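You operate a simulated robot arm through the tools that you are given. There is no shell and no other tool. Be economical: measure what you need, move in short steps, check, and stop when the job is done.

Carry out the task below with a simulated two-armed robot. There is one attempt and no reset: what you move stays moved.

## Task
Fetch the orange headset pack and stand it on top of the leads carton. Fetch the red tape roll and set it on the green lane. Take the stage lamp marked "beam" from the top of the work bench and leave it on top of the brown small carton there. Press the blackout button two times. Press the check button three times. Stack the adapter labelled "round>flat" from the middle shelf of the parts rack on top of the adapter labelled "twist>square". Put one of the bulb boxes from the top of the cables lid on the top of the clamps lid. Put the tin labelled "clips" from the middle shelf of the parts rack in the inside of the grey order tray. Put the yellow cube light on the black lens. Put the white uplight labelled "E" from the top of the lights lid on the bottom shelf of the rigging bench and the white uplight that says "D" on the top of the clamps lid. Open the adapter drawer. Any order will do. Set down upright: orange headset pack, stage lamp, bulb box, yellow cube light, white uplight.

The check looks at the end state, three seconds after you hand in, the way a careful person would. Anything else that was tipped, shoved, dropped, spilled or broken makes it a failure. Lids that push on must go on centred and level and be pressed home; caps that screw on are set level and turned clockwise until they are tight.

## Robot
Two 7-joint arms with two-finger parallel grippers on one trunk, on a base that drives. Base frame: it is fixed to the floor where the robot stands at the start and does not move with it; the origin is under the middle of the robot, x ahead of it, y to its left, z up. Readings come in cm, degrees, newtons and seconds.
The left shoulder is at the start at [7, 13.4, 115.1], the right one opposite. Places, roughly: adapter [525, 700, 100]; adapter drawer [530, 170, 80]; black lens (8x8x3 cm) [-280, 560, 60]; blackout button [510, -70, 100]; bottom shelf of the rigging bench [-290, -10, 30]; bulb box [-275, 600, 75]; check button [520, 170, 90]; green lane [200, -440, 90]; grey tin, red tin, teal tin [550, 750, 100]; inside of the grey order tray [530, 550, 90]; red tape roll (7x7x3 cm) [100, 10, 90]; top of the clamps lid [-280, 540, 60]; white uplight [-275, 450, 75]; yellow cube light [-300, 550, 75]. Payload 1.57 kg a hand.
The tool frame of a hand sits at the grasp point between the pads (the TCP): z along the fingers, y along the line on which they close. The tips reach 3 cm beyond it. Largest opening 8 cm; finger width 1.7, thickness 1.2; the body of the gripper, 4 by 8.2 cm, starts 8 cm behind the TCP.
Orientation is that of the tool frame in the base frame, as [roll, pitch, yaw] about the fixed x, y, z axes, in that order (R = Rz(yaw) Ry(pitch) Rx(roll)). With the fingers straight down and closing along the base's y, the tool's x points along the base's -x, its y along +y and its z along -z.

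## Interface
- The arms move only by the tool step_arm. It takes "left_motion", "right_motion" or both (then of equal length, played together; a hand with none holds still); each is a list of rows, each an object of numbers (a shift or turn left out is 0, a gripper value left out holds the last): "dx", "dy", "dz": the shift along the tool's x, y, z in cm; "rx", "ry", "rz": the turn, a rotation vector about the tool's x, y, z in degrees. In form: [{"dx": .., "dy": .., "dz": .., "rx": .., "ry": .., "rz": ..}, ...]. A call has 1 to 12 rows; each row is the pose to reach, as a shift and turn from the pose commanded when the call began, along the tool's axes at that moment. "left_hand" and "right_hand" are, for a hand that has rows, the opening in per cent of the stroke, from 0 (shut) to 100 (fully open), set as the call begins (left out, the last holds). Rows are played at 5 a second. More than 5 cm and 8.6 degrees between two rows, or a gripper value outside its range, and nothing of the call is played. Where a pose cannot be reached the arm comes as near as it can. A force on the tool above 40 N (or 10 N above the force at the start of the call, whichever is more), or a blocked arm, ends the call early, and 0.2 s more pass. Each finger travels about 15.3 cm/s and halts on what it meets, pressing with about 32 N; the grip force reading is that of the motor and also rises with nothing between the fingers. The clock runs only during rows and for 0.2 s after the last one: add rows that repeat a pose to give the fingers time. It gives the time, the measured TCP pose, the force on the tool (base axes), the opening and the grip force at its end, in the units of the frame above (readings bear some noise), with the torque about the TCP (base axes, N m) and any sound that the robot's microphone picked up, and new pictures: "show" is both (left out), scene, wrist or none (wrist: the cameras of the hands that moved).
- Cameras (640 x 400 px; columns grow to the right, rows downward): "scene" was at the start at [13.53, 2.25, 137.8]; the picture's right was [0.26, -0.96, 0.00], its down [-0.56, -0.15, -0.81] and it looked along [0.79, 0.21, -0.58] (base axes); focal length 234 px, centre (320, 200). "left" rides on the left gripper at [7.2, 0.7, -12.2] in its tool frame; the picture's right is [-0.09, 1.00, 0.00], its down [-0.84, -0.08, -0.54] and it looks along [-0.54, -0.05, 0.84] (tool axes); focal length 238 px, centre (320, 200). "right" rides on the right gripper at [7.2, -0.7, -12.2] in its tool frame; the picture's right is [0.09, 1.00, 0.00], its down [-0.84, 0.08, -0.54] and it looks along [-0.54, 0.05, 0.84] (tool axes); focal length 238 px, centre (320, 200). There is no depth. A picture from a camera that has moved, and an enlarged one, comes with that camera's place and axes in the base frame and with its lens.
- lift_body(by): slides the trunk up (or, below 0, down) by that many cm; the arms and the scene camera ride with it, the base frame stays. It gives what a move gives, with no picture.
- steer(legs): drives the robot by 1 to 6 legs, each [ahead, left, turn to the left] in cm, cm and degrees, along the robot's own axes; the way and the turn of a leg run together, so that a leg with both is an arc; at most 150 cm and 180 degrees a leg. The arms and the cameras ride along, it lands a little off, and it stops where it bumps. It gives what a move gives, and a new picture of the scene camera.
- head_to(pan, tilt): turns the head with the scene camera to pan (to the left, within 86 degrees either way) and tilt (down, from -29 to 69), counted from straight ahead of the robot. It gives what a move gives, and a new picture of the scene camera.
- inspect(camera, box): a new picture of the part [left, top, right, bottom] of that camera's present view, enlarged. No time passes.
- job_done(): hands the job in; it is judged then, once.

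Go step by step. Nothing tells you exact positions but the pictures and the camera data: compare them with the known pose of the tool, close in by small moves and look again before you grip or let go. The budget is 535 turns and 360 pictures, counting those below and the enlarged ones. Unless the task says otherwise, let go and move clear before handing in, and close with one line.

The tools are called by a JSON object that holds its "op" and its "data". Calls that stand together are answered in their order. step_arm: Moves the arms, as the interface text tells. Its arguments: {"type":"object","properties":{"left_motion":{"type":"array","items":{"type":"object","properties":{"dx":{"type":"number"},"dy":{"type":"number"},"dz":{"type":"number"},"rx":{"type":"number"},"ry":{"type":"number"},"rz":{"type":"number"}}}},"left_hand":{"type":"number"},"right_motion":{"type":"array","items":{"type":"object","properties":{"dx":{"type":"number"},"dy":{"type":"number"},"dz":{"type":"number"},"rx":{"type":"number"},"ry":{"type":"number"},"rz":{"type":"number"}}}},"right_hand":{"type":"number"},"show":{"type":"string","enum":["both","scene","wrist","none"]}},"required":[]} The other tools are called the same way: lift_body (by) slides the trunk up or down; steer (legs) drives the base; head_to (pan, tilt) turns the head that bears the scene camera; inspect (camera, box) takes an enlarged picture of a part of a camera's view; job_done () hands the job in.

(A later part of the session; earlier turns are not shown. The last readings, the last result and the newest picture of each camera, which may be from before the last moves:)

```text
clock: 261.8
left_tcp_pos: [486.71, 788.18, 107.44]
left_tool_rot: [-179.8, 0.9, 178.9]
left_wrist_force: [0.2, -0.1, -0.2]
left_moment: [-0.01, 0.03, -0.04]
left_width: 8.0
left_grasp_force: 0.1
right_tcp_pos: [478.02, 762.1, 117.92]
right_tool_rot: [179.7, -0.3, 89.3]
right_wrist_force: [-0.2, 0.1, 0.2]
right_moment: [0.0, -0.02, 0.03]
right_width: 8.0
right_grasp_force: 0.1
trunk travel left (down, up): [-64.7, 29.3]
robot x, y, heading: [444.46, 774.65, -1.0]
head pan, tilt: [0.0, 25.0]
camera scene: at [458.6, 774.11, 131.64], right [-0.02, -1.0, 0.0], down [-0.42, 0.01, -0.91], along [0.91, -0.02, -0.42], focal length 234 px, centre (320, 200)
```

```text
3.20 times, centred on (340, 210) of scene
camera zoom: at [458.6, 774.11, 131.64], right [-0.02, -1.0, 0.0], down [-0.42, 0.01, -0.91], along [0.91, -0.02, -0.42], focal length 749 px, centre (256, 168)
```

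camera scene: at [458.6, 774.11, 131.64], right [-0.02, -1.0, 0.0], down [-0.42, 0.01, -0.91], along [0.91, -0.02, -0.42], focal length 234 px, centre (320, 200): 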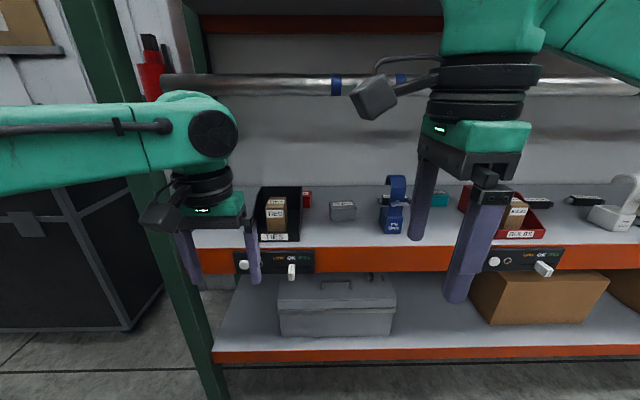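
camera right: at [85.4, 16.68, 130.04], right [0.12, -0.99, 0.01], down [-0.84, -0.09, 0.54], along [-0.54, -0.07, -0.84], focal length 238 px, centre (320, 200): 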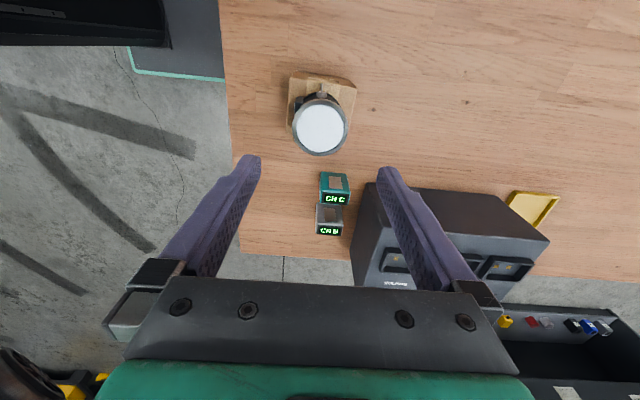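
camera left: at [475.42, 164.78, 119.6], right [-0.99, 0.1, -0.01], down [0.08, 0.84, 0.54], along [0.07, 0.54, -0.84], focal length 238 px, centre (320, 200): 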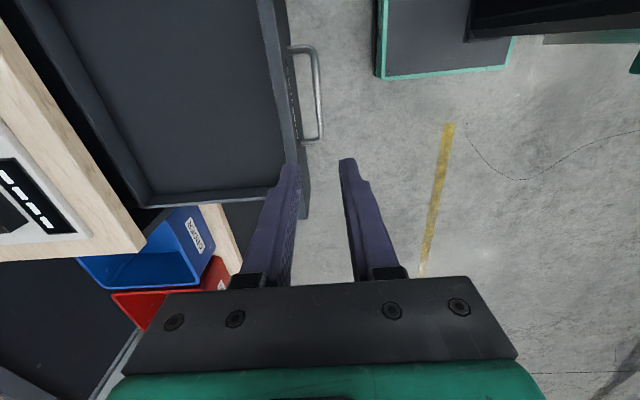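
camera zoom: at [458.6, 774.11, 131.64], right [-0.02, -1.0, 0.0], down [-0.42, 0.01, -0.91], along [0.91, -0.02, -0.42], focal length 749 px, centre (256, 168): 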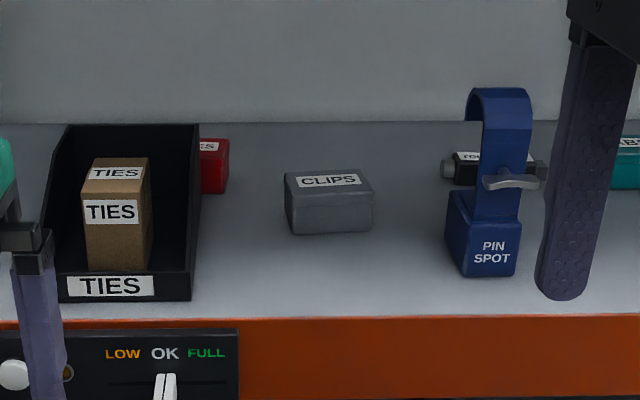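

CLIPS is the grey tin (≈(541,764)); round>flat is at ≈(549,744). They are deep; I'll test how far the arm reaches forward with the tool down.

{"op": "step_arm", "data": {"left_motion": [{"dx": -5}, {"dx": -10}, {"dx": -15}, {"dx": -20}, {"dx": -24}], "show": "none"}}

```text
clock: 263.0
left_tcp_pos: [498.42, 792.93, 104.03]
left_tool_rot: [-179.7, 1.0, 178.9]
left_wrist_force: [0.3, -1.1, 0.1]
left_moment: [0.01, -0.02, -0.03]
left_width: 7.98
left_grasp_force: 0.0
left hand out of reach, approached as far as the arm can: row 2, 3, 4, 5
right_tcp_pos: [478.12, 762.11, 117.84]
right_tool_rot: [179.5, -0.2, 89.2]
right_wrist_force: [0.4, 1.0, 0.0]
right_moment: [-0.01, -0.02, -0.03]
right_width: 8.0
right_grasp_force: 0.1
trunk travel left (down, up): [-64.7, 29.3]
robot x, y, heading: [444.15, 774.34, -1.0]
head pan, tilt: [0.0, 25.0]
```

{"op": "step_arm", "data": {"left_motion": [{"dx": 2, "dz": 4}, {"dx": 2, "dz": 8}, {"dx": 2, "dz": 12}, {"dx": 2, "dz": 15}, {"dx": -2, "dz": 15}, {"dx": -6, "dz": 15}], "show": "none"}}

```text
clock: 264.4
left_tcp_pos: [500.19, 794.02, 89.49]
left_tool_rot: [-179.7, 1.0, 178.9]
left_wrist_force: [-0.4, -1.5, 0.8]
left_moment: [0.0, -0.02, 0.0]
left_width: 8.0
left_grasp_force: 0.0
left hand out of reach, approached as far as the arm can: row 5, 6
right_tcp_pos: [478.03, 762.33, 118.1]
right_tool_rot: [179.5, -0.1, 89.4]
right_wrist_force: [-0.9, -0.3, -0.8]
right_moment: [-0.02, 0.01, 0.02]
right_width: 7.98
right_grasp_force: 0.0
trunk travel left (down, up): [-64.7, 29.3]
robot x, y, heading: [444.12, 774.61, -0.7]
head pan, tilt: [0.0, 25.0]
```

{"op": "lift_body", "data": {"by": 22}}

{"op": "step_arm", "data": {"left_motion": [{"dx": 2, "dz": 4}, {"dx": 4, "dz": 8}, {"dx": 6, "dz": 12}, {"dx": 6, "dz": 16}, {"dx": 6, "dz": 20}, {"dx": 2, "dz": 20}, {"dx": -2, "dz": 20}, {"dx": -5, "dz": 20}], "show": "none"}}

```text
clock: 266.8
left_tcp_pos: [500.34, 794.05, 111.54]
left_tool_rot: [-179.6, 0.9, 178.9]
left_wrist_force: [1.2, -0.6, -0.3]
left_moment: [0.0, -0.01, 0.02]
left_width: 8.01
left_grasp_force: 0.0
right_tcp_pos: [478.23, 762.22, 139.9]
right_tool_rot: [179.6, -0.2, 89.4]
right_wrist_force: [-0.7, -1.1, -0.2]
right_moment: [0.01, 0.02, 0.0]
right_width: 8.0
right_grasp_force: 0.0
trunk travel left (down, up): [-86.7, 7.3]
robot x, y, heading: [444.2, 774.53, -1.1]
head pan, tilt: [0.0, 25.0]
```

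```text
clock: 268.6
left_tcp_pos: [495.56, 796.9, 97.79]
left_tool_rot: [-179.5, 1.0, 178.9]
left_wrist_force: [0.3, -0.2, 0.0]
left_moment: [-0.02, 0.0, 0.01]
left_width: 8.01
left_grasp_force: 0.0
left hand out of reach, approached as far as the arm can: row 4, 5, 6, 7, 8
right_tcp_pos: [478.02, 762.22, 140.01]
right_tool_rot: [179.5, -0.1, 89.3]
right_wrist_force: [-0.1, -0.2, 0.1]
right_moment: [0.02, 0.04, 0.02]
right_width: 8.02
right_grasp_force: 0.0
trunk travel left (down, up): [-86.7, 7.3]
robot x, y, heading: [444.44, 774.45, -1.1]
head pan, tilt: [0.0, 25.0]
```

Best reach (≈56 cm ahead) is with shoulders ~17 cm above the TCP. Setting that height, then moving closer for precise measurements.

{"op": "step_arm", "data": {"left_motion": [{"dx": 4, "dy": -3, "dz": -2}, {"dx": 8, "dy": -5, "dz": -5}, {"dx": 12, "dy": -7, "dz": -9}, {"dx": 12, "dy": -7, "dz": -13}, {"dx": 12, "dy": -7, "dz": -17}, {"dx": 12, "dy": -7, "dz": -21}], "show": "none"}}

{"op": "lift_body", "data": {"by": -19}}

{"op": "steer", "data": {"legs": [[28, -26, 1]]}}

```text
refused: row 1 steps farther than a row can; nothing moved
```

```text
clock: 270.6
left_tcp_pos: [495.56, 796.78, 78.88]
left_tool_rot: [-179.7, 1.0, 178.9]
left_wrist_force: [-0.3, -0.4, 0.7]
left_moment: [-0.03, 0.0, -0.02]
left_width: 8.02
left_grasp_force: 0.1
right_tcp_pos: [478.13, 762.18, 120.94]
right_tool_rot: [179.5, -0.2, 89.3]
right_wrist_force: [-0.5, -0.3, -0.7]
right_moment: [0.03, -0.02, -0.03]
right_width: 7.98
right_grasp_force: 0.0
trunk travel left (down, up): [-67.7, 26.3]
robot x, y, heading: [444.52, 774.54, -1.0]
head pan, tilt: [0.0, 25.0]
```

```text
clock: 272.3
left_tcp_pos: [510.06, 783.68, 78.59]
left_tool_rot: [179.8, -0.4, -179.9]
left_wrist_force: [-2.3, 1.3, -0.4]
left_moment: [-0.15, -0.21, 0.01]
left_width: 8.03
left_grasp_force: 0.0
right_tcp_pos: [493.51, 748.29, 120.98]
right_tool_rot: [179.6, -0.2, 89.8]
right_wrist_force: [-0.2, -0.6, 0.5]
right_moment: [0.01, -0.01, 0.02]
right_width: 7.98
right_grasp_force: 0.1
trunk travel left (down, up): [-67.7, 26.3]
robot x, y, heading: [459.9, 760.34, -0.4]
head pan, tilt: [0.0, 25.0]
stopped in leg 1: the force on the tool passed its limit (the readings are from after the stop); the commanded pose is now the measured one
camera scene: at [473.93, 760.14, 134.65], right [-0.01, -1.0, 0.0], down [-0.42, 0.0, -0.91], along [0.91, -0.01, -0.42], focal length 234 px, centre (320, 200)
```

scene: 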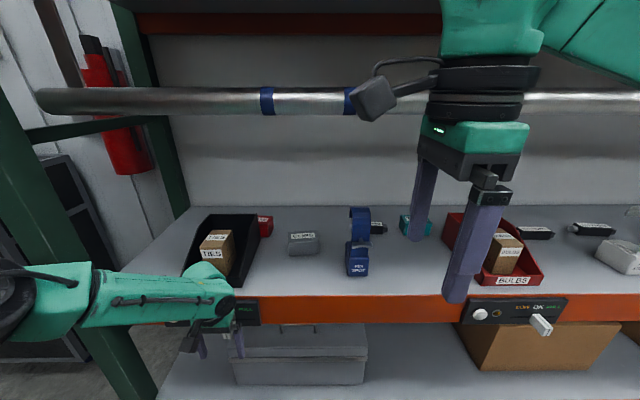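

The left hand touched the beam because the raise had been refused. Back off at once and check the control panel there.

{"op": "steer", "data": {"legs": [[-14, 0, 0]]}}

{"op": "step_arm", "data": {"left_motion": [{"dx": 2, "dz": -4}, {"dx": 3, "dz": -8}, {"dx": 3, "dz": -12}, {"dx": 3, "dz": -16}, {"dx": 3, "dz": -20}, {"dx": 3, "dz": -24}, {"dx": 3, "dz": -28}, {"dx": 3, "dz": -32}], "show": "none"}}

{"op": "head_to", "data": {"pan": 15, "tilt": 30}}

```text
clock: 273.6
left_tcp_pos: [496.77, 783.77, 78.52]
left_tool_rot: [179.7, -0.4, 180.0]
left_wrist_force: [0.9, 0.4, 0.7]
left_moment: [0.0, 0.0, -0.01]
left_width: 8.01
left_grasp_force: 0.1
right_tcp_pos: [480.33, 748.51, 120.8]
right_tool_rot: [179.8, -0.2, 89.7]
right_wrist_force: [0.5, -0.3, 0.0]
right_moment: [0.0, 0.0, -0.02]
right_width: 7.98
right_grasp_force: 0.1
trunk travel left (down, up): [-67.7, 26.3]
robot x, y, heading: [446.71, 760.32, -0.3]
head pan, tilt: [0.0, 25.0]
camera scene: at [460.69, 760.29, 134.62], right [-0.01, -1.0, 0.0], down [-0.42, 0.0, -0.91], along [0.91, -0.01, -0.42], focal length 234 px, centre (320, 200)
```

scene: 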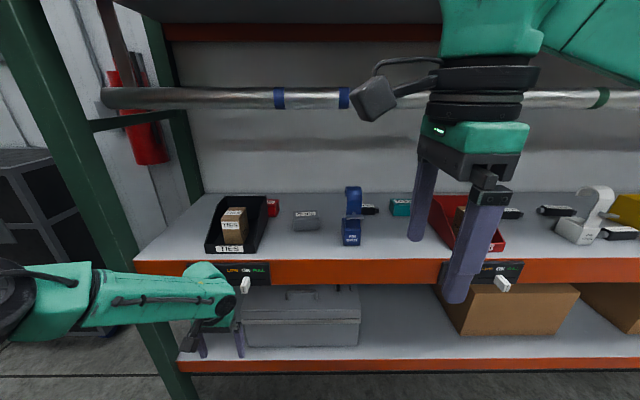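

```text
clock: 275.4
left_tcp_pos: [493.73, 783.74, 110.79]
left_tool_rot: [179.9, -0.3, -179.9]
left_wrist_force: [0.7, -0.3, -0.5]
left_moment: [0.01, -0.01, 0.0]
left_width: 8.01
left_grasp_force: 0.0
right_tcp_pos: [480.11, 748.45, 120.89]
right_tool_rot: [179.7, -0.2, 89.7]
right_wrist_force: [-1.0, -0.2, -0.1]
right_moment: [0.02, -0.03, 0.02]
right_width: 8.01
right_grasp_force: 0.1
trunk travel left (down, up): [-67.7, 26.3]
robot x, y, heading: [446.45, 760.39, -0.4]
head pan, tilt: [0.0, 25.0]
```

```text
clock: 276.2
left_tcp_pos: [493.81, 783.8, 110.82]
left_tool_rot: [179.9, -0.2, -180.0]
left_wrist_force: [-0.1, -0.5, 0.6]
left_moment: [-0.02, 0.0, -0.03]
left_width: 7.97
left_grasp_force: 0.1
right_tcp_pos: [480.16, 748.45, 120.92]
right_tool_rot: [179.7, -0.2, 89.7]
right_wrist_force: [0.8, -0.4, -0.6]
right_moment: [-0.03, 0.03, 0.02]
right_width: 8.0
right_grasp_force: 0.1
trunk travel left (down, up): [-67.7, 26.3]
robot x, y, heading: [446.32, 760.55, -0.6]
head pan, tilt: [15.0, 30.0]
camera scene: at [460.07, 762.64, 133.85], right [0.25, -0.97, 0.0], down [-0.48, -0.13, -0.87], along [0.84, 0.22, -0.5], focal length 234 px, centre (320, 200)
```

scene: 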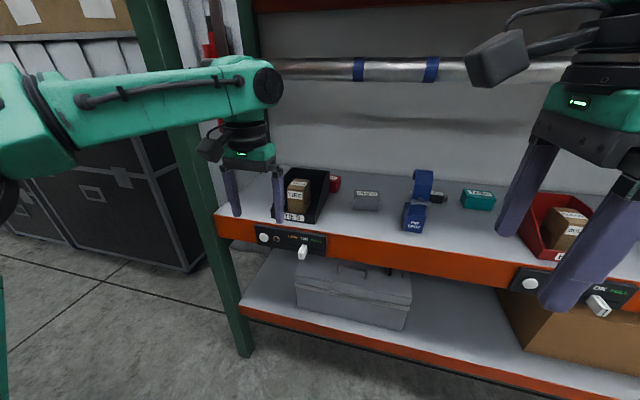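

{"op": "inspect", "data": {"camera": "scene", "box": [230, 150, 390, 270]}}

{"op": "inspect", "data": {"camera": "scene", "box": [340, 150, 480, 250]}}

```text
3.33 times, centred on (310, 210) of scene
camera zoom: at [460.07, 762.64, 133.85], right [0.25, -0.97, 0.0], down [-0.48, -0.13, -0.87], along [0.84, 0.22, -0.5], focal length 780 px, centre (353, 167)
```

zoom: 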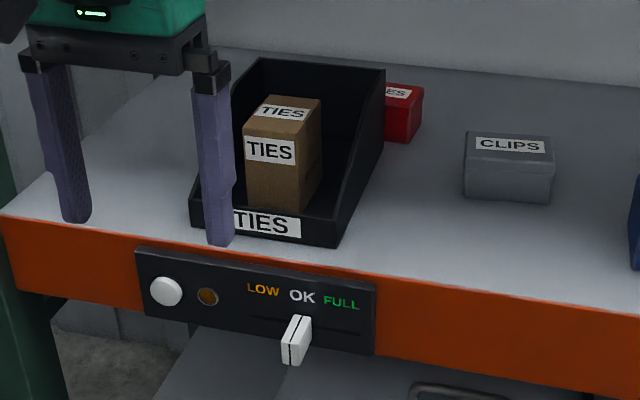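

```text
4.00 times, centred on (410, 200) of scene
camera zoom: at [460.07, 762.64, 133.85], right [0.25, -0.97, 0.0], down [-0.48, -0.13, -0.87], along [0.84, 0.22, -0.5], focal length 937 px, centre (-40, 200)
```

zoom: 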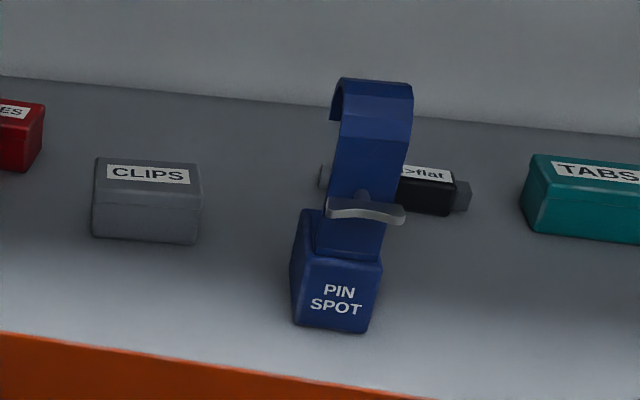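

Panel unaffected. Tin top ≈(528,765,97.5); adapter top ≈(543,743,91.6). First the tin with the left hand: rotate it to close along x.

{"op": "step_arm", "data": {"left_motion": [{"rz": 8.2}, {"rz": 16.4}, {"rz": 24.6}, {"rz": 32.8}, {"rz": 41}, {"rz": 49.2}, {"rz": 57.4}, {"rz": 65.6}, {"rz": 73.8}, {"rz": 82}, {"rz": 90}], "left_hand": 100, "show": "none"}}

```text
clock: 278.6
left_tcp_pos: [493.77, 783.61, 110.59]
left_tool_rot: [-179.6, -0.2, 90.0]
left_wrist_force: [-0.4, -0.9, -0.1]
left_moment: [0.0, -0.02, 0.02]
left_width: 8.01
left_grasp_force: 0.0
right_tcp_pos: [480.11, 748.47, 120.91]
right_tool_rot: [179.6, -0.2, 89.7]
right_wrist_force: [0.1, 0.3, 0.5]
right_moment: [0.01, 0.02, -0.05]
right_width: 8.01
right_grasp_force: 0.0
trunk travel left (down, up): [-67.7, 26.3]
robot x, y, heading: [446.04, 760.52, -0.5]
head pan, tilt: [15.0, 30.0]
```

{"op": "steer", "data": {"legs": [[26, -14, 0.5]]}}

{"op": "inspect", "data": {"camera": "left", "box": [0, 0, 640, 400]}}

{"op": "inspect", "data": {"camera": "right", "box": [0, 0, 640, 400]}}

```text
clock: 280.5
left_tcp_pos: [514.68, 772.0, 110.66]
left_tool_rot: [-179.4, 0.3, 91.0]
left_wrist_force: [0.4, -0.8, 0.0]
left_moment: [0.03, 0.01, 0.01]
left_width: 8.0
left_grasp_force: 0.0
right_tcp_pos: [501.88, 736.55, 121.53]
right_tool_rot: [178.6, 0.1, 90.7]
right_wrist_force: [0.0, -0.6, 0.7]
right_moment: [0.04, 0.0, 0.02]
right_width: 7.99
right_grasp_force: 0.0
trunk travel left (down, up): [-67.7, 26.3]
robot x, y, heading: [469.71, 747.23, 0.3]
head pan, tilt: [15.0, 30.0]
stopped in leg 1: the robot was blocked; the commanded pose is now the measured one
camera scene: at [481.3, 750.4, 134.08], right [0.27, -0.96, 0.01], down [-0.47, -0.14, -0.87], along [0.84, 0.23, -0.49], focal length 234 px, centre (320, 200)
```

scene: 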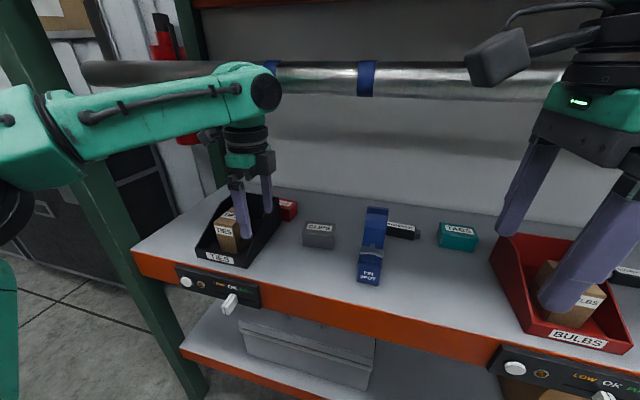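

```text
1.00 times, centred on (320, 200) of left
camera zoom: at [515.38, 779.13, 122.73], right [1.0, -0.07, -0.01], down [-0.06, -0.83, 0.55], along [-0.05, -0.55, -0.84], focal length 238 px, centre (320, 200)
```

zoom: 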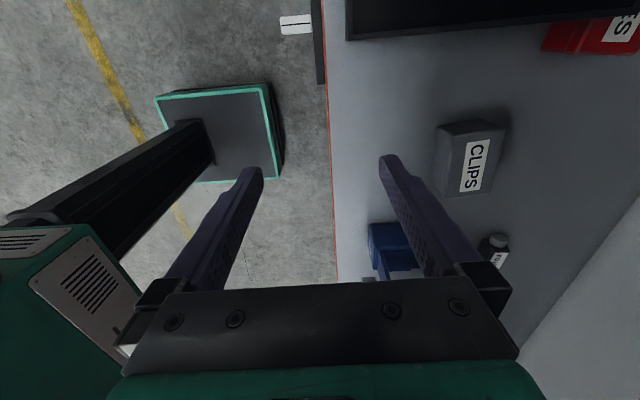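

```text
1.00 times, centred on (320, 200) of right
camera zoom: at [500.78, 743.8, 133.74], right [0.99, 0.11, 0.02], down [0.08, -0.83, 0.55], along [0.08, -0.54, -0.84], focal length 238 px, centre (320, 200)
```

zoom: 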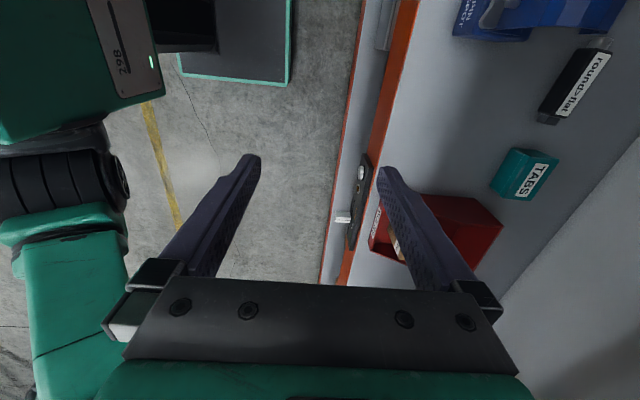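

Blocked at x≈470, probably the left elbow near the rack's green post. I'll shift to the right, away from the post, and retry.

{"op": "steer", "data": {"legs": [[-4, -18, 0]]}}

{"op": "head_to", "data": {"pan": 60, "tilt": 20}}

```text
clock: 282.0
left_tcp_pos: [512.83, 753.41, 109.91]
left_tool_rot: [-178.3, 0.0, 91.0]
left_wrist_force: [0.0, -0.1, 0.8]
left_moment: [0.01, 0.01, 0.04]
left_width: 7.98
left_grasp_force: 0.1
right_tcp_pos: [500.18, 718.06, 120.94]
right_tool_rot: [179.7, -0.1, 90.6]
right_wrist_force: [0.3, -0.8, -0.6]
right_moment: [-0.02, -0.03, 0.04]
right_width: 8.0
right_grasp_force: 0.0
trunk travel left (down, up): [-67.7, 26.3]
robot x, y, heading: [465.99, 729.61, 0.4]
head pan, tilt: [15.0, 30.0]
camera scene: at [479.86, 731.91, 133.84], right [0.27, -0.96, 0.0], down [-0.48, -0.13, -0.87], along [0.83, 0.23, -0.5], focal length 234 px, centre (320, 200)
```

scene: 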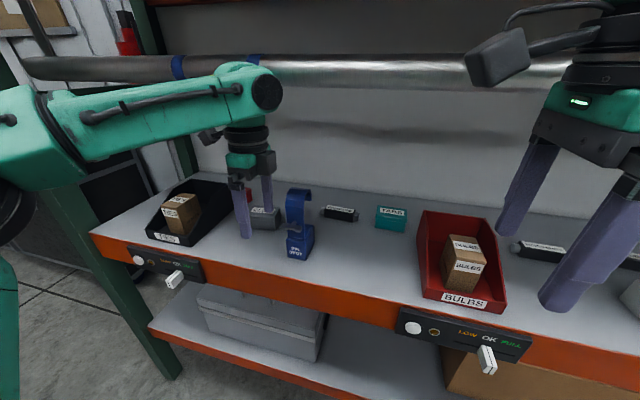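

```text
clock: 283.2
left_tcp_pos: [512.88, 753.3, 109.9]
left_tool_rot: [-178.5, -0.1, 90.9]
left_wrist_force: [-0.4, 0.6, 0.0]
left_moment: [0.03, 0.01, -0.01]
left_width: 8.0
left_grasp_force: 0.1
right_tcp_pos: [500.05, 717.9, 120.95]
right_tool_rot: [179.6, -0.2, 90.7]
right_wrist_force: [0.4, -0.1, 0.3]
right_moment: [-0.02, -0.02, -0.02]
right_width: 7.98
right_grasp_force: 0.0
trunk travel left (down, up): [-67.7, 26.3]
robot x, y, heading: [465.77, 729.08, 0.5]
head pan, tilt: [60.0, 20.0]
camera scene: at [475.71, 737.41, 135.45], right [0.87, -0.49, 0.0], down [-0.17, -0.3, -0.94], along [0.46, 0.82, -0.34], focal length 234 px, centre (320, 200)
```

scene: 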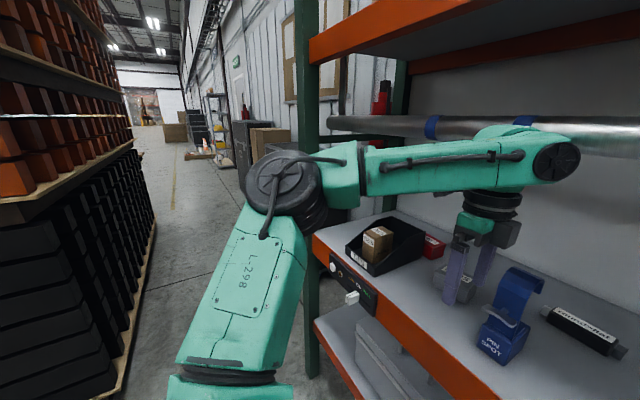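

Elbow is now clear of the post. Shift the left hand sideways to y≈765 and advance.

{"op": "step_arm", "data": {"left_motion": [{"dx": 4, "dz": -1}, {"dx": 8, "dz": -2}, {"dx": 11.5, "dz": -2}], "show": "none"}}

{"op": "steer", "data": {"legs": [[11, 0, -0.4]]}}

{"op": "inspect", "data": {"camera": "left", "box": [0, 0, 640, 400]}}

```text
clock: 284.0
left_tcp_pos: [512.71, 765.01, 111.75]
left_tool_rot: [-178.4, -0.1, 90.8]
left_wrist_force: [0.4, -0.8, 0.0]
left_moment: [-0.03, -0.03, -0.01]
left_width: 7.99
left_grasp_force: 0.0
right_tcp_pos: [500.16, 717.88, 120.97]
right_tool_rot: [179.5, -0.1, 90.7]
right_wrist_force: [-0.2, -0.5, -0.8]
right_moment: [-0.01, 0.0, 0.02]
right_width: 7.98
right_grasp_force: 0.1
trunk travel left (down, up): [-67.7, 26.3]
robot x, y, heading: [465.84, 728.8, 0.5]
head pan, tilt: [60.0, 20.0]
```

```text
clock: 285.1
left_tcp_pos: [516.36, 770.49, 114.73]
left_tool_rot: [178.4, -0.9, 95.9]
left_wrist_force: [-0.3, -0.6, 0.1]
left_moment: [0.0, -0.02, -0.05]
left_width: 8.03
left_grasp_force: 0.0
right_tcp_pos: [507.37, 722.46, 122.02]
right_tool_rot: [177.5, -1.0, 95.4]
right_wrist_force: [-0.5, -0.7, -0.8]
right_moment: [0.08, -0.06, 0.03]
right_width: 8.0
right_grasp_force: 0.0
trunk travel left (down, up): [-67.7, 26.3]
robot x, y, heading: [476.26, 732.41, 5.1]
head pan, tilt: [60.0, 20.0]
camera scene: at [480.73, 739.68, 135.91], right [0.91, -0.42, 0.03], down [-0.11, -0.3, -0.95], along [0.41, 0.86, -0.31], focal length 234 px, centre (320, 200)
```

scene: 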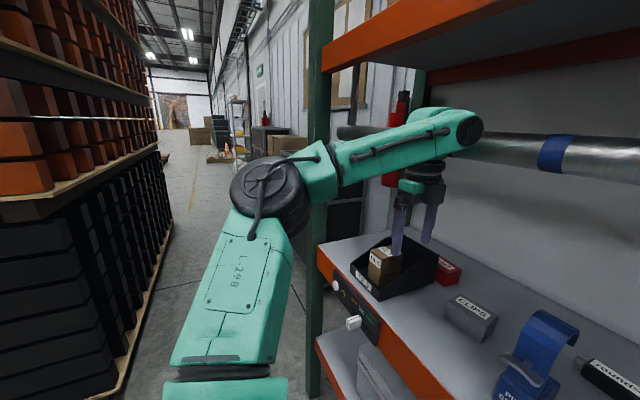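

```text
1.00 times, centred on (320, 200) of left
camera zoom: at [516.04, 777.46, 126.87], right [1.0, 0.01, 0.03], down [-0.01, -0.85, 0.53], along [0.03, -0.53, -0.85], focal length 238 px, centre (320, 200)
```

zoom: 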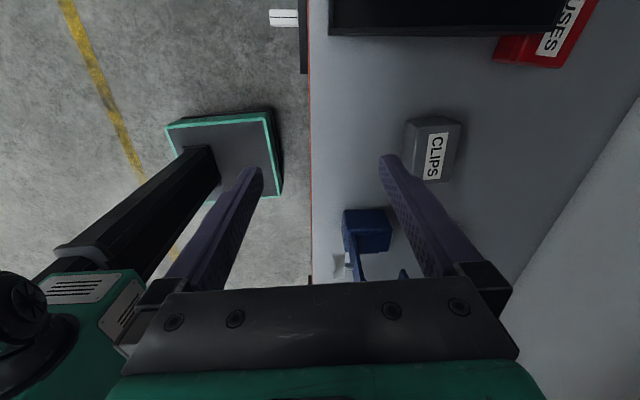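

The wrist meets the horizontal tube at z≈132 over the shelf. Back off, straighten, and come in lower.

{"op": "steer", "data": {"legs": [[-14, 0, -5]]}}

{"op": "head_to", "data": {"pan": 25, "tilt": 30}}

```text
clock: 286.5
left_tcp_pos: [508.67, 767.47, 112.38]
left_tool_rot: [-179.4, 0.0, 90.7]
left_wrist_force: [0.3, -0.2, -0.1]
left_moment: [-0.05, 0.01, 0.03]
left_width: 8.01
left_grasp_force: 0.0
right_tcp_pos: [495.74, 720.54, 120.77]
right_tool_rot: [179.8, -0.2, 90.3]
right_wrist_force: [-0.1, -0.2, 0.0]
right_moment: [-0.01, 0.03, 0.0]
right_width: 8.02
right_grasp_force: 0.1
trunk travel left (down, up): [-67.7, 26.3]
robot x, y, heading: [461.74, 732.05, 0.1]
head pan, tilt: [60.0, 20.0]
camera scene: at [471.33, 740.12, 135.44], right [0.87, -0.5, 0.0], down [-0.17, -0.3, -0.94], along [0.47, 0.82, -0.34], focal length 234 px, centre (320, 200)
```

scene: 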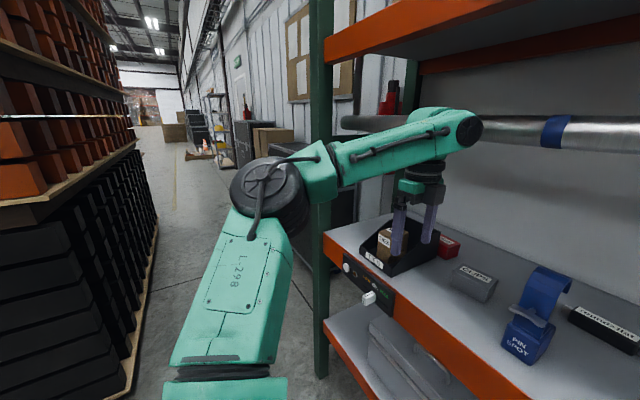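

```text
clock: 287.5
left_tcp_pos: [508.49, 767.55, 112.32]
left_tool_rot: [-179.4, 0.0, 90.6]
left_wrist_force: [0.5, 0.0, -0.4]
left_moment: [0.01, 0.02, -0.01]
left_width: 8.01
left_grasp_force: 0.1
right_tcp_pos: [495.75, 720.56, 120.78]
right_tool_rot: [179.6, -0.1, 90.4]
right_wrist_force: [0.1, 0.4, 1.0]
right_moment: [-0.02, 0.02, 0.0]
right_width: 8.01
right_grasp_force: 0.1
trunk travel left (down, up): [-67.7, 26.3]
robot x, y, heading: [461.39, 732.42, 0.4]
head pan, tilt: [25.0, 30.0]
camera scene: at [474.78, 735.97, 133.84], right [0.43, -0.9, 0.0], down [-0.45, -0.21, -0.87], along [0.78, 0.37, -0.5], focal length 234 px, centre (320, 200)
```

scene: 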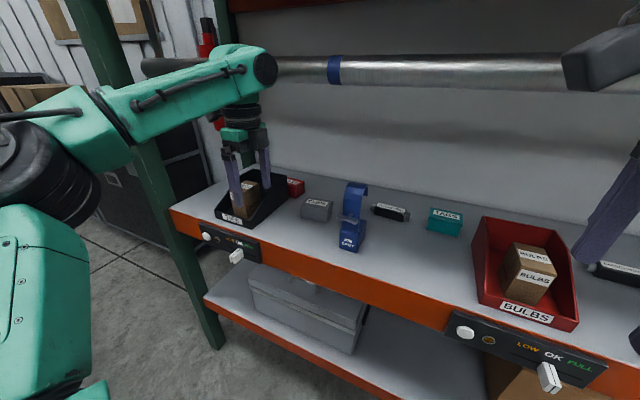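

{"op": "step_arm", "data": {"left_motion": [{"dz": 3}, {"dz": 6}, {"dz": 9}, {"dz": 9}], "right_motion": [{"dy": -4}, {"dy": -8, "dz": 3}, {"dy": -12, "dz": 6}, {"dy": -14, "dz": 10}], "show": "none"}}

{"op": "steer", "data": {"legs": [[14, 0, 0]]}}

{"op": "inspect", "data": {"camera": "left", "box": [0, 0, 640, 400]}}

```text
clock: 288.5
left_tcp_pos: [508.31, 767.57, 103.49]
left_tool_rot: [-179.4, -0.2, 90.8]
left_wrist_force: [-0.2, 0.0, 0.2]
left_moment: [-0.01, 0.03, -0.02]
left_width: 8.0
left_grasp_force: 0.0
right_tcp_pos: [481.73, 720.08, 110.73]
right_tool_rot: [179.8, -0.3, 90.3]
right_wrist_force: [0.5, 0.7, -0.1]
right_moment: [0.0, 0.0, 0.0]
right_width: 8.03
right_grasp_force: 0.1
trunk travel left (down, up): [-67.7, 26.3]
robot x, y, heading: [461.17, 731.78, 0.3]
head pan, tilt: [25.0, 30.0]
```

```text
clock: 289.9
left_tcp_pos: [522.52, 767.81, 103.65]
left_tool_rot: [-179.5, 0.0, 90.8]
left_wrist_force: [0.2, -0.2, 0.3]
left_moment: [0.01, -0.01, 0.01]
left_width: 7.99
left_grasp_force: 0.1
right_tcp_pos: [495.91, 720.28, 110.79]
right_tool_rot: [179.6, -0.3, 90.4]
right_wrist_force: [0.3, 0.2, 0.1]
right_moment: [0.01, -0.01, 0.0]
right_width: 7.97
right_grasp_force: 0.0
trunk travel left (down, up): [-67.7, 26.3]
robot x, y, heading: [475.68, 732.15, 0.3]
head pan, tilt: [25.0, 30.0]
camera scene: at [488.8, 736.01, 133.87], right [0.43, -0.9, 0.0], down [-0.45, -0.21, -0.87], along [0.78, 0.37, -0.5], focal length 234 px, centre (320, 200)
```

scene: 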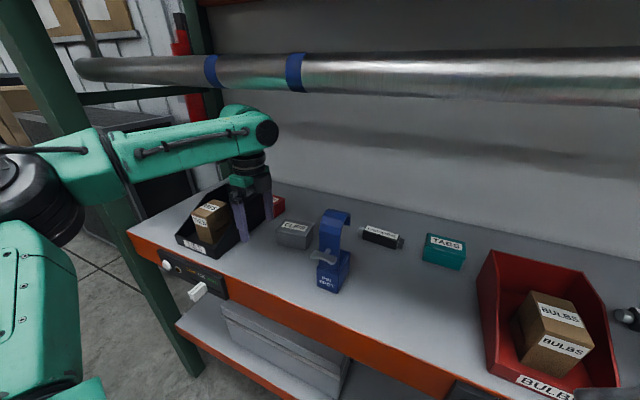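

```text
1.00 times, centred on (320, 200) of left
camera zoom: at [523.24, 774.88, 115.7], right [1.0, -0.08, -0.01], down [-0.06, -0.84, 0.54], along [-0.05, -0.54, -0.84], focal length 238 px, centre (320, 200)
```

zoom: 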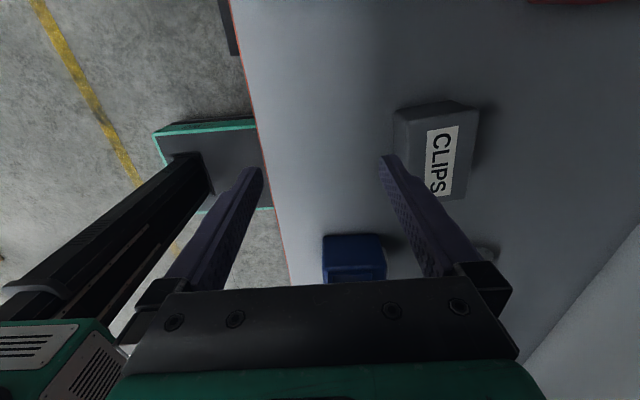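

{"op": "inspect", "data": {"camera": "left", "box": [370, 80, 510, 220]}}

```text
2.86 times, centred on (440, 150) of left
camera zoom: at [523.24, 774.88, 115.7], right [1.0, -0.08, -0.01], down [-0.06, -0.84, 0.54], along [-0.05, -0.54, -0.84], focal length 681 px, centre (-23, 343)
```

zoom: 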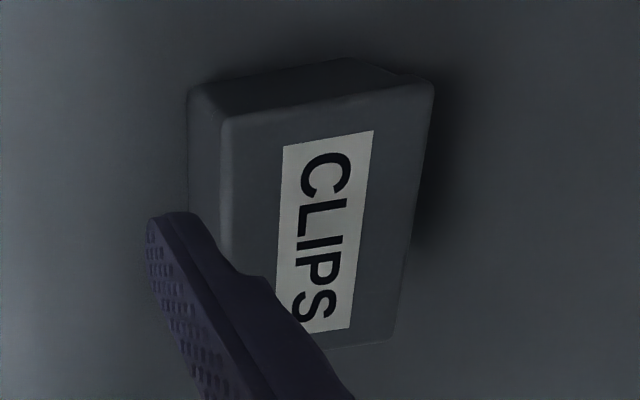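

Tin top centre ≈(533.5,765.2,94.7), ~6 cm along x. I need the robot closer and further left: back out, realign, and re-enter.

{"op": "steer", "data": {"legs": [[-17, 0, 0], [0, 18, 0]]}}

{"op": "step_arm", "data": {"left_motion": [{"dx": -5}, {"dx": -10}, {"dx": -15}, {"dx": -19.5}], "show": "none"}}

```text
clock: 292.4
left_tcp_pos: [505.29, 785.66, 103.68]
left_tool_rot: [-179.4, -0.1, 91.2]
left_wrist_force: [0.0, -0.3, -0.4]
left_moment: [-0.02, 0.0, 0.01]
left_width: 7.98
left_grasp_force: 0.0
right_tcp_pos: [478.92, 737.91, 110.73]
right_tool_rot: [179.6, -0.3, 90.9]
right_wrist_force: [0.2, -0.1, -0.4]
right_moment: [0.04, -0.01, 0.0]
right_width: 8.01
right_grasp_force: 0.0
trunk travel left (down, up): [-67.7, 26.3]
robot x, y, heading: [458.63, 749.96, 0.7]
head pan, tilt: [25.0, 30.0]
camera scene: at [471.78, 753.69, 133.85], right [0.43, -0.9, 0.0], down [-0.45, -0.22, -0.87], along [0.78, 0.38, -0.5], focal length 234 px, centre (320, 200)
```

scene: 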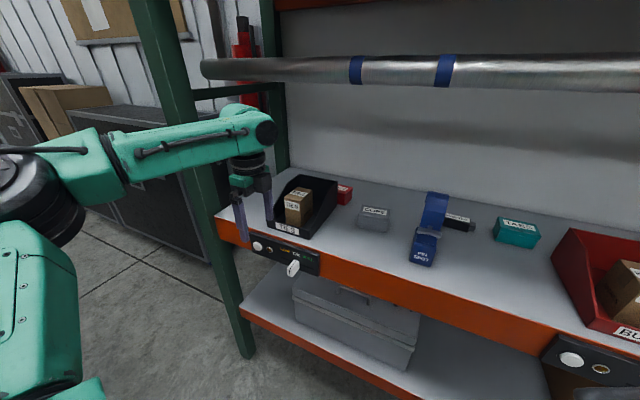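

```text
clock: 293.4
left_tcp_pos: [505.77, 765.72, 103.58]
left_tool_rot: [-179.4, -0.1, 91.3]
left_wrist_force: [-0.1, 0.4, 0.3]
left_moment: [0.04, 0.0, 0.01]
left_width: 8.03
left_grasp_force: 0.0
right_tcp_pos: [478.98, 738.0, 110.77]
right_tool_rot: [179.7, -0.2, 90.9]
right_wrist_force: [1.0, -0.6, -0.2]
right_moment: [0.0, 0.01, 0.0]
right_width: 8.03
right_grasp_force: 0.0
trunk travel left (down, up): [-67.7, 26.3]
robot x, y, heading: [458.44, 750.03, 0.9]
head pan, tilt: [25.0, 30.0]
```

{"op": "steer", "data": {"legs": [[26, 0, -0.5]]}}

{"op": "inspect", "data": {"camera": "left", "box": [0, 0, 640, 400]}}

```text
clock: 295.3
left_tcp_pos: [532.17, 765.96, 103.62]
left_tool_rot: [-179.5, 0.0, 90.8]
left_wrist_force: [-1.3, 0.2, 0.2]
left_moment: [0.02, 0.01, -0.01]
left_width: 7.98
left_grasp_force: 0.2
right_tcp_pos: [505.14, 738.19, 110.76]
right_tool_rot: [179.6, -0.2, 90.5]
right_wrist_force: [0.3, 0.2, 0.0]
right_moment: [0.01, 0.02, 0.01]
right_width: 8.0
right_grasp_force: 0.1
trunk travel left (down, up): [-67.7, 26.3]
robot x, y, heading: [485.2, 750.14, 0.1]
head pan, tilt: [25.0, 30.0]
camera scene: at [498.14, 753.99, 133.86], right [0.43, -0.9, 0.0], down [-0.45, -0.21, -0.87], along [0.78, 0.37, -0.5], focal length 234 px, centre (320, 200)
```

scene: 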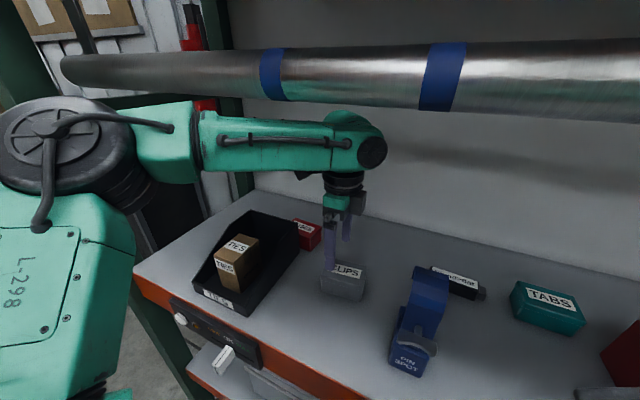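

```text
1.00 times, centred on (320, 200) of left
camera zoom: at [532.94, 773.08, 115.76], right [1.0, -0.08, -0.01], down [-0.06, -0.84, 0.54], along [-0.05, -0.54, -0.84], focal length 238 px, centre (320, 200)
```

zoom: 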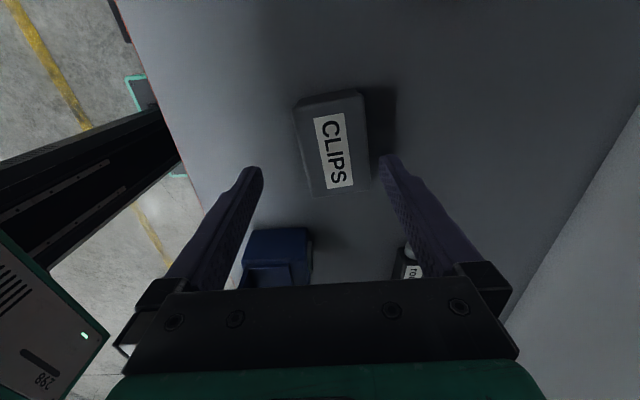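

{"op": "step_arm", "data": {"left_motion": [{"dx": -0.8, "dy": 1.3, "dz": 3, "rz": -5}, {"dx": -0.8, "dy": 1.3, "dz": 6, "rz": -5}, {"dx": -0.8, "dy": 1.3, "dz": 9, "rz": -5}, {"dx": -0.8, "dy": 1.3, "dz": 10.6, "rz": -5}], "show": "wrist"}}

```text
clock: 296.3
left_tcp_pos: [533.48, 765.04, 93.23]
left_tool_rot: [-179.5, -0.1, 95.9]
left_wrist_force: [0.0, 0.0, -0.3]
left_moment: [0.01, -0.01, 0.03]
left_width: 7.99
left_grasp_force: 0.0
right_tcp_pos: [505.28, 738.34, 110.78]
right_tool_rot: [179.6, -0.3, 90.6]
right_wrist_force: [0.1, -0.2, -0.2]
right_moment: [-0.01, 0.0, -0.03]
right_width: 8.01
right_grasp_force: 0.0
trunk travel left (down, up): [-67.7, 26.3]
robot x, y, heading: [484.88, 750.19, 0.3]
head pan, tilt: [25.0, 30.0]
camera left: at [533.56, 772.31, 105.3], right [1.0, 0.01, -0.01], down [0.01, -0.84, 0.54], along [0.0, -0.54, -0.84], focal length 238 px, centre (320, 200)
```

left: 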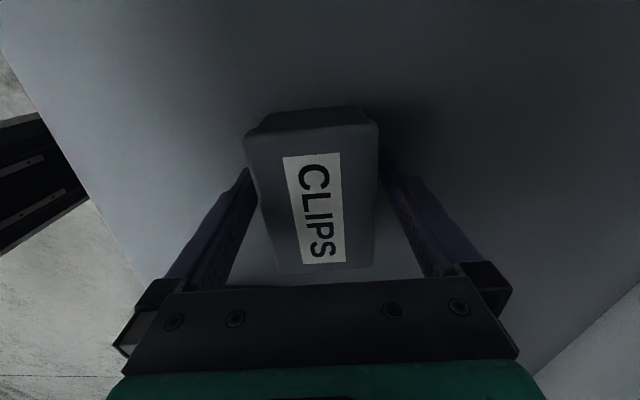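

{"op": "step_arm", "data": {"left_motion": [{}, {}, {}, {}], "left_hand": 0, "show": "none"}}

{"op": "step_arm", "data": {"left_motion": [{"dz": -2}, {"dz": -5}, {"dz": -8}, {"dz": -10}], "show": "both"}}

```text
clock: 297.3
left_tcp_pos: [533.39, 765.21, 93.16]
left_tool_rot: [-179.5, 0.0, 95.7]
left_wrist_force: [-0.5, -0.1, -0.5]
left_moment: [-0.04, 0.0, -0.03]
left_width: 5.97
left_grasp_force: 32.1
right_tcp_pos: [505.32, 738.27, 110.73]
right_tool_rot: [179.7, -0.2, 90.6]
right_wrist_force: [-0.5, 0.0, 0.8]
right_moment: [0.01, 0.0, 0.0]
right_width: 8.01
right_grasp_force: 0.0
trunk travel left (down, up): [-67.7, 26.3]
robot x, y, heading: [485.04, 750.36, 0.6]
head pan, tilt: [25.0, 30.0]
```

```text
clock: 298.3
left_tcp_pos: [533.6, 765.24, 103.15]
left_tool_rot: [-179.4, -0.1, 95.7]
left_wrist_force: [0.8, 0.1, -2.2]
left_moment: [-0.01, 0.01, 0.0]
left_width: 5.96
left_grasp_force: 31.5
right_tcp_pos: [505.32, 738.28, 110.75]
right_tool_rot: [179.7, -0.2, 90.4]
right_wrist_force: [-0.1, 0.1, 0.7]
right_moment: [0.01, 0.01, -0.02]
right_width: 8.02
right_grasp_force: 0.0
trunk travel left (down, up): [-67.7, 26.3]
robot x, y, heading: [484.77, 749.88, 0.3]
head pan, tilt: [25.0, 30.0]
camera scene: at [498.24, 753.98, 133.85], right [0.43, -0.9, 0.0], down [-0.45, -0.21, -0.87], along [0.78, 0.37, -0.5], focal length 234 px, centre (320, 200)
camera left: at [533.73, 772.3, 115.18], right [1.0, 0.01, -0.01], down [0.01, -0.84, 0.54], along [0.0, -0.54, -0.84], focal length 238 px, centre (320, 200)
```

scene: 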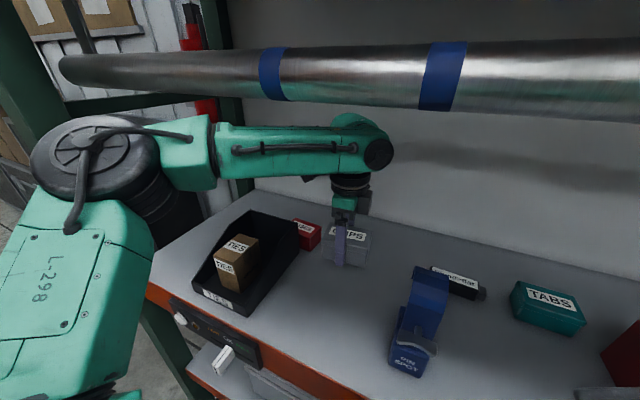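
left: 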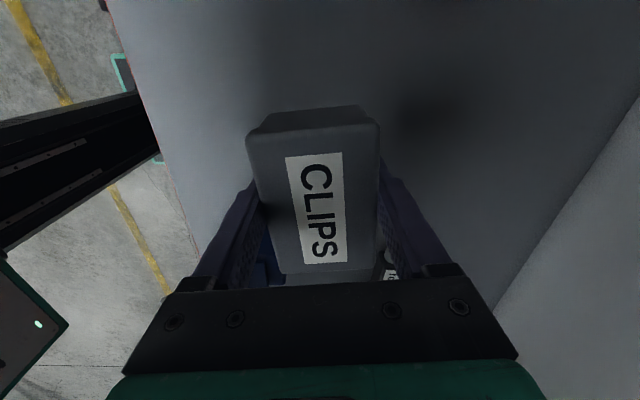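

Tin held. Now the right hand: lower it in the lane at y≈738, move the base 4 cm closer, then slide forward to the adapter.

{"op": "step_arm", "data": {"right_motion": [{"dz": 3}, {"dz": 6}, {"dz": 8.5}], "right_hand": 75, "show": "none"}}

{"op": "steer", "data": {"legs": [[4, 0, 0]]}}

{"op": "step_arm", "data": {"right_motion": [{"dy": 4}, {"dy": 8}, {"dy": 12}, {"dy": 16}, {"dy": 20}, {"dy": 24}], "show": "both"}}

```text
clock: 299.1
left_tcp_pos: [533.65, 765.12, 103.0]
left_tool_rot: [-179.4, -0.2, 95.9]
left_wrist_force: [-0.1, 0.5, -2.6]
left_moment: [0.01, -0.01, -0.02]
left_width: 5.97
left_grasp_force: 31.9
right_tcp_pos: [505.2, 738.54, 102.24]
right_tool_rot: [179.7, -0.2, 90.4]
right_wrist_force: [-0.1, -0.6, -0.1]
right_moment: [-0.04, -0.01, -0.03]
right_width: 6.02
right_grasp_force: 0.0
trunk travel left (down, up): [-67.7, 26.3]
robot x, y, heading: [485.09, 750.35, 0.3]
head pan, tilt: [25.0, 30.0]
```

```text
clock: 300.0
left_tcp_pos: [537.12, 765.18, 103.24]
left_tool_rot: [-179.7, -0.1, 95.9]
left_wrist_force: [0.4, -0.9, -3.0]
left_moment: [0.01, -0.03, 0.01]
left_width: 6.0
left_grasp_force: 31.7
right_tcp_pos: [508.8, 738.59, 102.34]
right_tool_rot: [179.5, -0.2, 90.5]
right_wrist_force: [-0.4, -0.1, -0.6]
right_moment: [-0.02, -0.03, -0.01]
right_width: 5.99
right_grasp_force: 0.0
trunk travel left (down, up): [-67.7, 26.3]
robot x, y, heading: [489.09, 750.27, 0.4]
head pan, tilt: [25.0, 30.0]
camera scene: at [501.75, 754.02, 133.9], right [0.43, -0.9, 0.0], down [-0.45, -0.21, -0.87], along [0.78, 0.37, -0.5], focal length 234 px, centre (320, 200)
```

scene: 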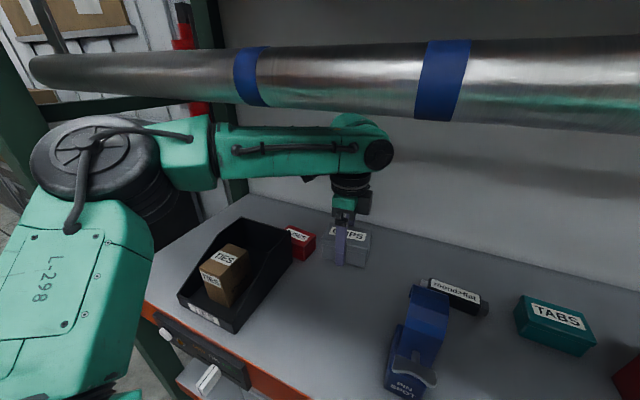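

```text
clock: 301.4
left_tcp_pos: [537.72, 765.33, 103.13]
left_tool_rot: [-179.5, -0.1, 95.9]
left_wrist_force: [0.3, 0.4, -1.7]
left_moment: [-0.02, -0.01, -0.02]
left_width: 5.95
left_grasp_force: 31.9
right_tcp_pos: [533.42, 738.96, 102.5]
right_tool_rot: [179.7, -0.3, 90.6]
right_wrist_force: [0.2, 0.0, -0.8]
right_moment: [0.03, 0.05, -0.02]
right_width: 6.0
right_grasp_force: 0.2
trunk travel left (down, up): [-67.7, 26.3]
robot x, y, heading: [489.04, 750.13, 0.4]
head pan, tilt: [25.0, 30.0]
camera scene: at [502.37, 754.08, 133.82], right [0.43, -0.9, 0.0], down [-0.45, -0.21, -0.87], along [0.78, 0.37, -0.5], focal length 234 px, centre (320, 200)
camera right: at [532.66, 746.19, 114.7], right [0.99, 0.1, 0.0], down [0.08, -0.84, 0.54], along [0.06, -0.54, -0.84], focal length 238 px, centre (320, 200)
```

scene: 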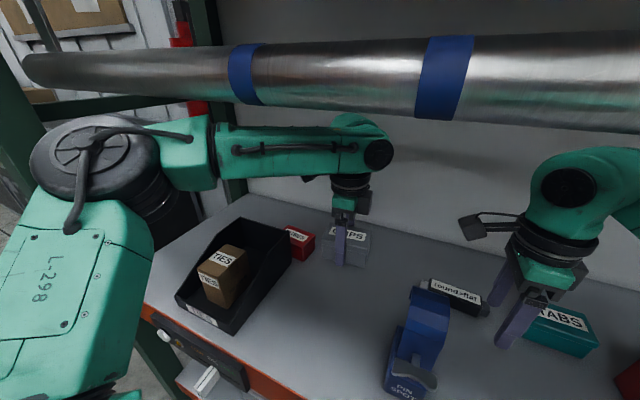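
right: 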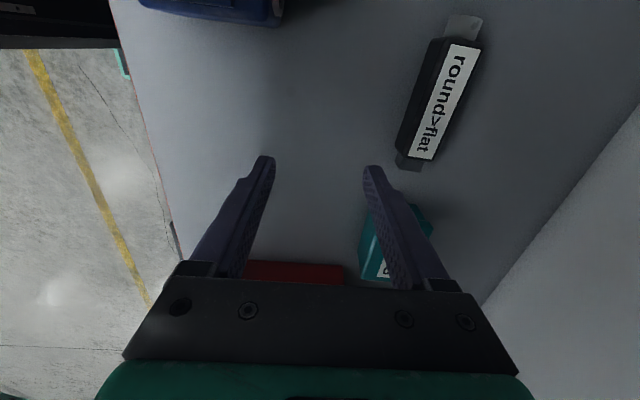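

{"op": "step_arm", "data": {"right_motion": [{"dy": 4, "dx": 1}, {"dy": 8, "dx": 2.5}, {"dy": 10.3, "dx": 4}, {"dy": 10.3, "dx": 4, "dz": 3}, {"dy": 10.3, "dx": 4, "dz": 6}], "show": "wrist"}}

```text
clock: 302.6
left_tcp_pos: [537.65, 765.23, 103.01]
left_tool_rot: [-179.4, 0.0, 96.0]
left_wrist_force: [-0.4, 0.0, -2.0]
left_moment: [0.0, 0.04, 0.04]
left_width: 5.97
left_grasp_force: 31.7
right_tcp_pos: [543.26, 743.06, 96.45]
right_tool_rot: [179.7, -0.3, 90.5]
right_wrist_force: [0.4, 0.0, 0.0]
right_moment: [0.01, -0.02, 0.04]
right_width: 5.99
right_grasp_force: 0.1
trunk travel left (down, up): [-67.7, 26.3]
robot x, y, heading: [489.43, 749.95, 0.3]
head pan, tilt: [25.0, 30.0]
camera right: at [542.46, 750.22, 108.64], right [0.99, 0.1, 0.01], down [0.08, -0.84, 0.54], along [0.06, -0.54, -0.84], focal length 238 px, centre (320, 200)
```

right: 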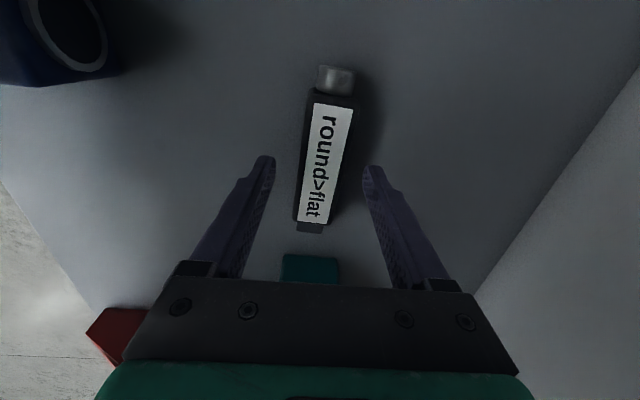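

{"op": "step_arm", "data": {"right_motion": [{"rz": 5, "dz": 1, "dy": 0.3}, {"rz": 5, "dz": 2, "dy": 0.3}, {"rz": 5, "dz": 3, "dy": 0.3}, {"rz": 5, "dz": 3.7, "dy": 0.3}], "show": "wrist"}}

{"op": "step_arm", "data": {"right_motion": [{}, {}, {}, {}], "right_hand": 0, "show": "none"}}

```text
clock: 303.6
left_tcp_pos: [537.28, 765.17, 103.35]
left_tool_rot: [-179.7, -0.1, 95.8]
left_wrist_force: [-1.1, -0.3, -2.8]
left_moment: [0.0, -0.04, -0.05]
left_width: 5.97
left_grasp_force: 32.3
right_tcp_pos: [543.6, 743.07, 92.92]
right_tool_rot: [179.4, -0.4, 85.5]
right_wrist_force: [2.2, -2.0, 14.7]
right_moment: [-0.08, 0.46, 0.12]
right_width: 5.76
right_grasp_force: 0.0
trunk travel left (down, up): [-67.7, 26.3]
robot x, y, heading: [489.03, 750.09, 0.4]
head pan, tilt: [25.0, 30.0]
camera right: at [543.29, 750.16, 105.28], right [1.0, 0.01, 0.01], down [0.01, -0.84, 0.54], along [0.02, -0.54, -0.84], focal length 238 px, centre (320, 200)
```

right: 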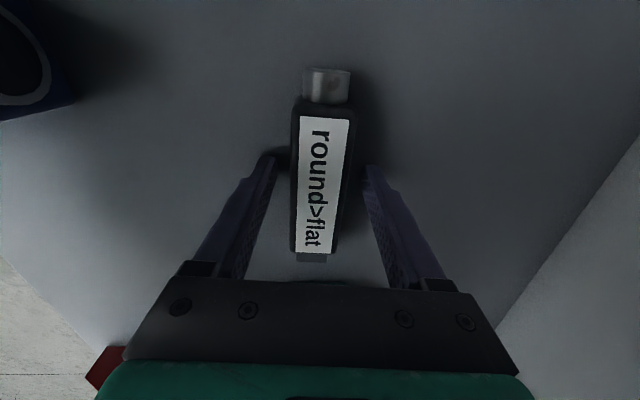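

```text
clock: 304.6
left_tcp_pos: [537.15, 765.24, 103.18]
left_tool_rot: [-179.7, 0.0, 95.9]
left_wrist_force: [-0.1, 0.6, -2.3]
left_moment: [0.03, -0.03, -0.01]
left_width: 5.98
left_grasp_force: 31.8
right_tcp_pos: [543.21, 743.07, 92.95]
right_tool_rot: [179.3, -0.3, 85.6]
right_wrist_force: [-2.9, -0.2, 21.3]
right_moment: [0.22, 0.34, 0.08]
right_width: 3.35
right_grasp_force: 32.0
trunk travel left (down, up): [-67.7, 26.3]
robot x, y, heading: [489.01, 750.3, 0.2]
head pan, tilt: [25.0, 30.0]
```

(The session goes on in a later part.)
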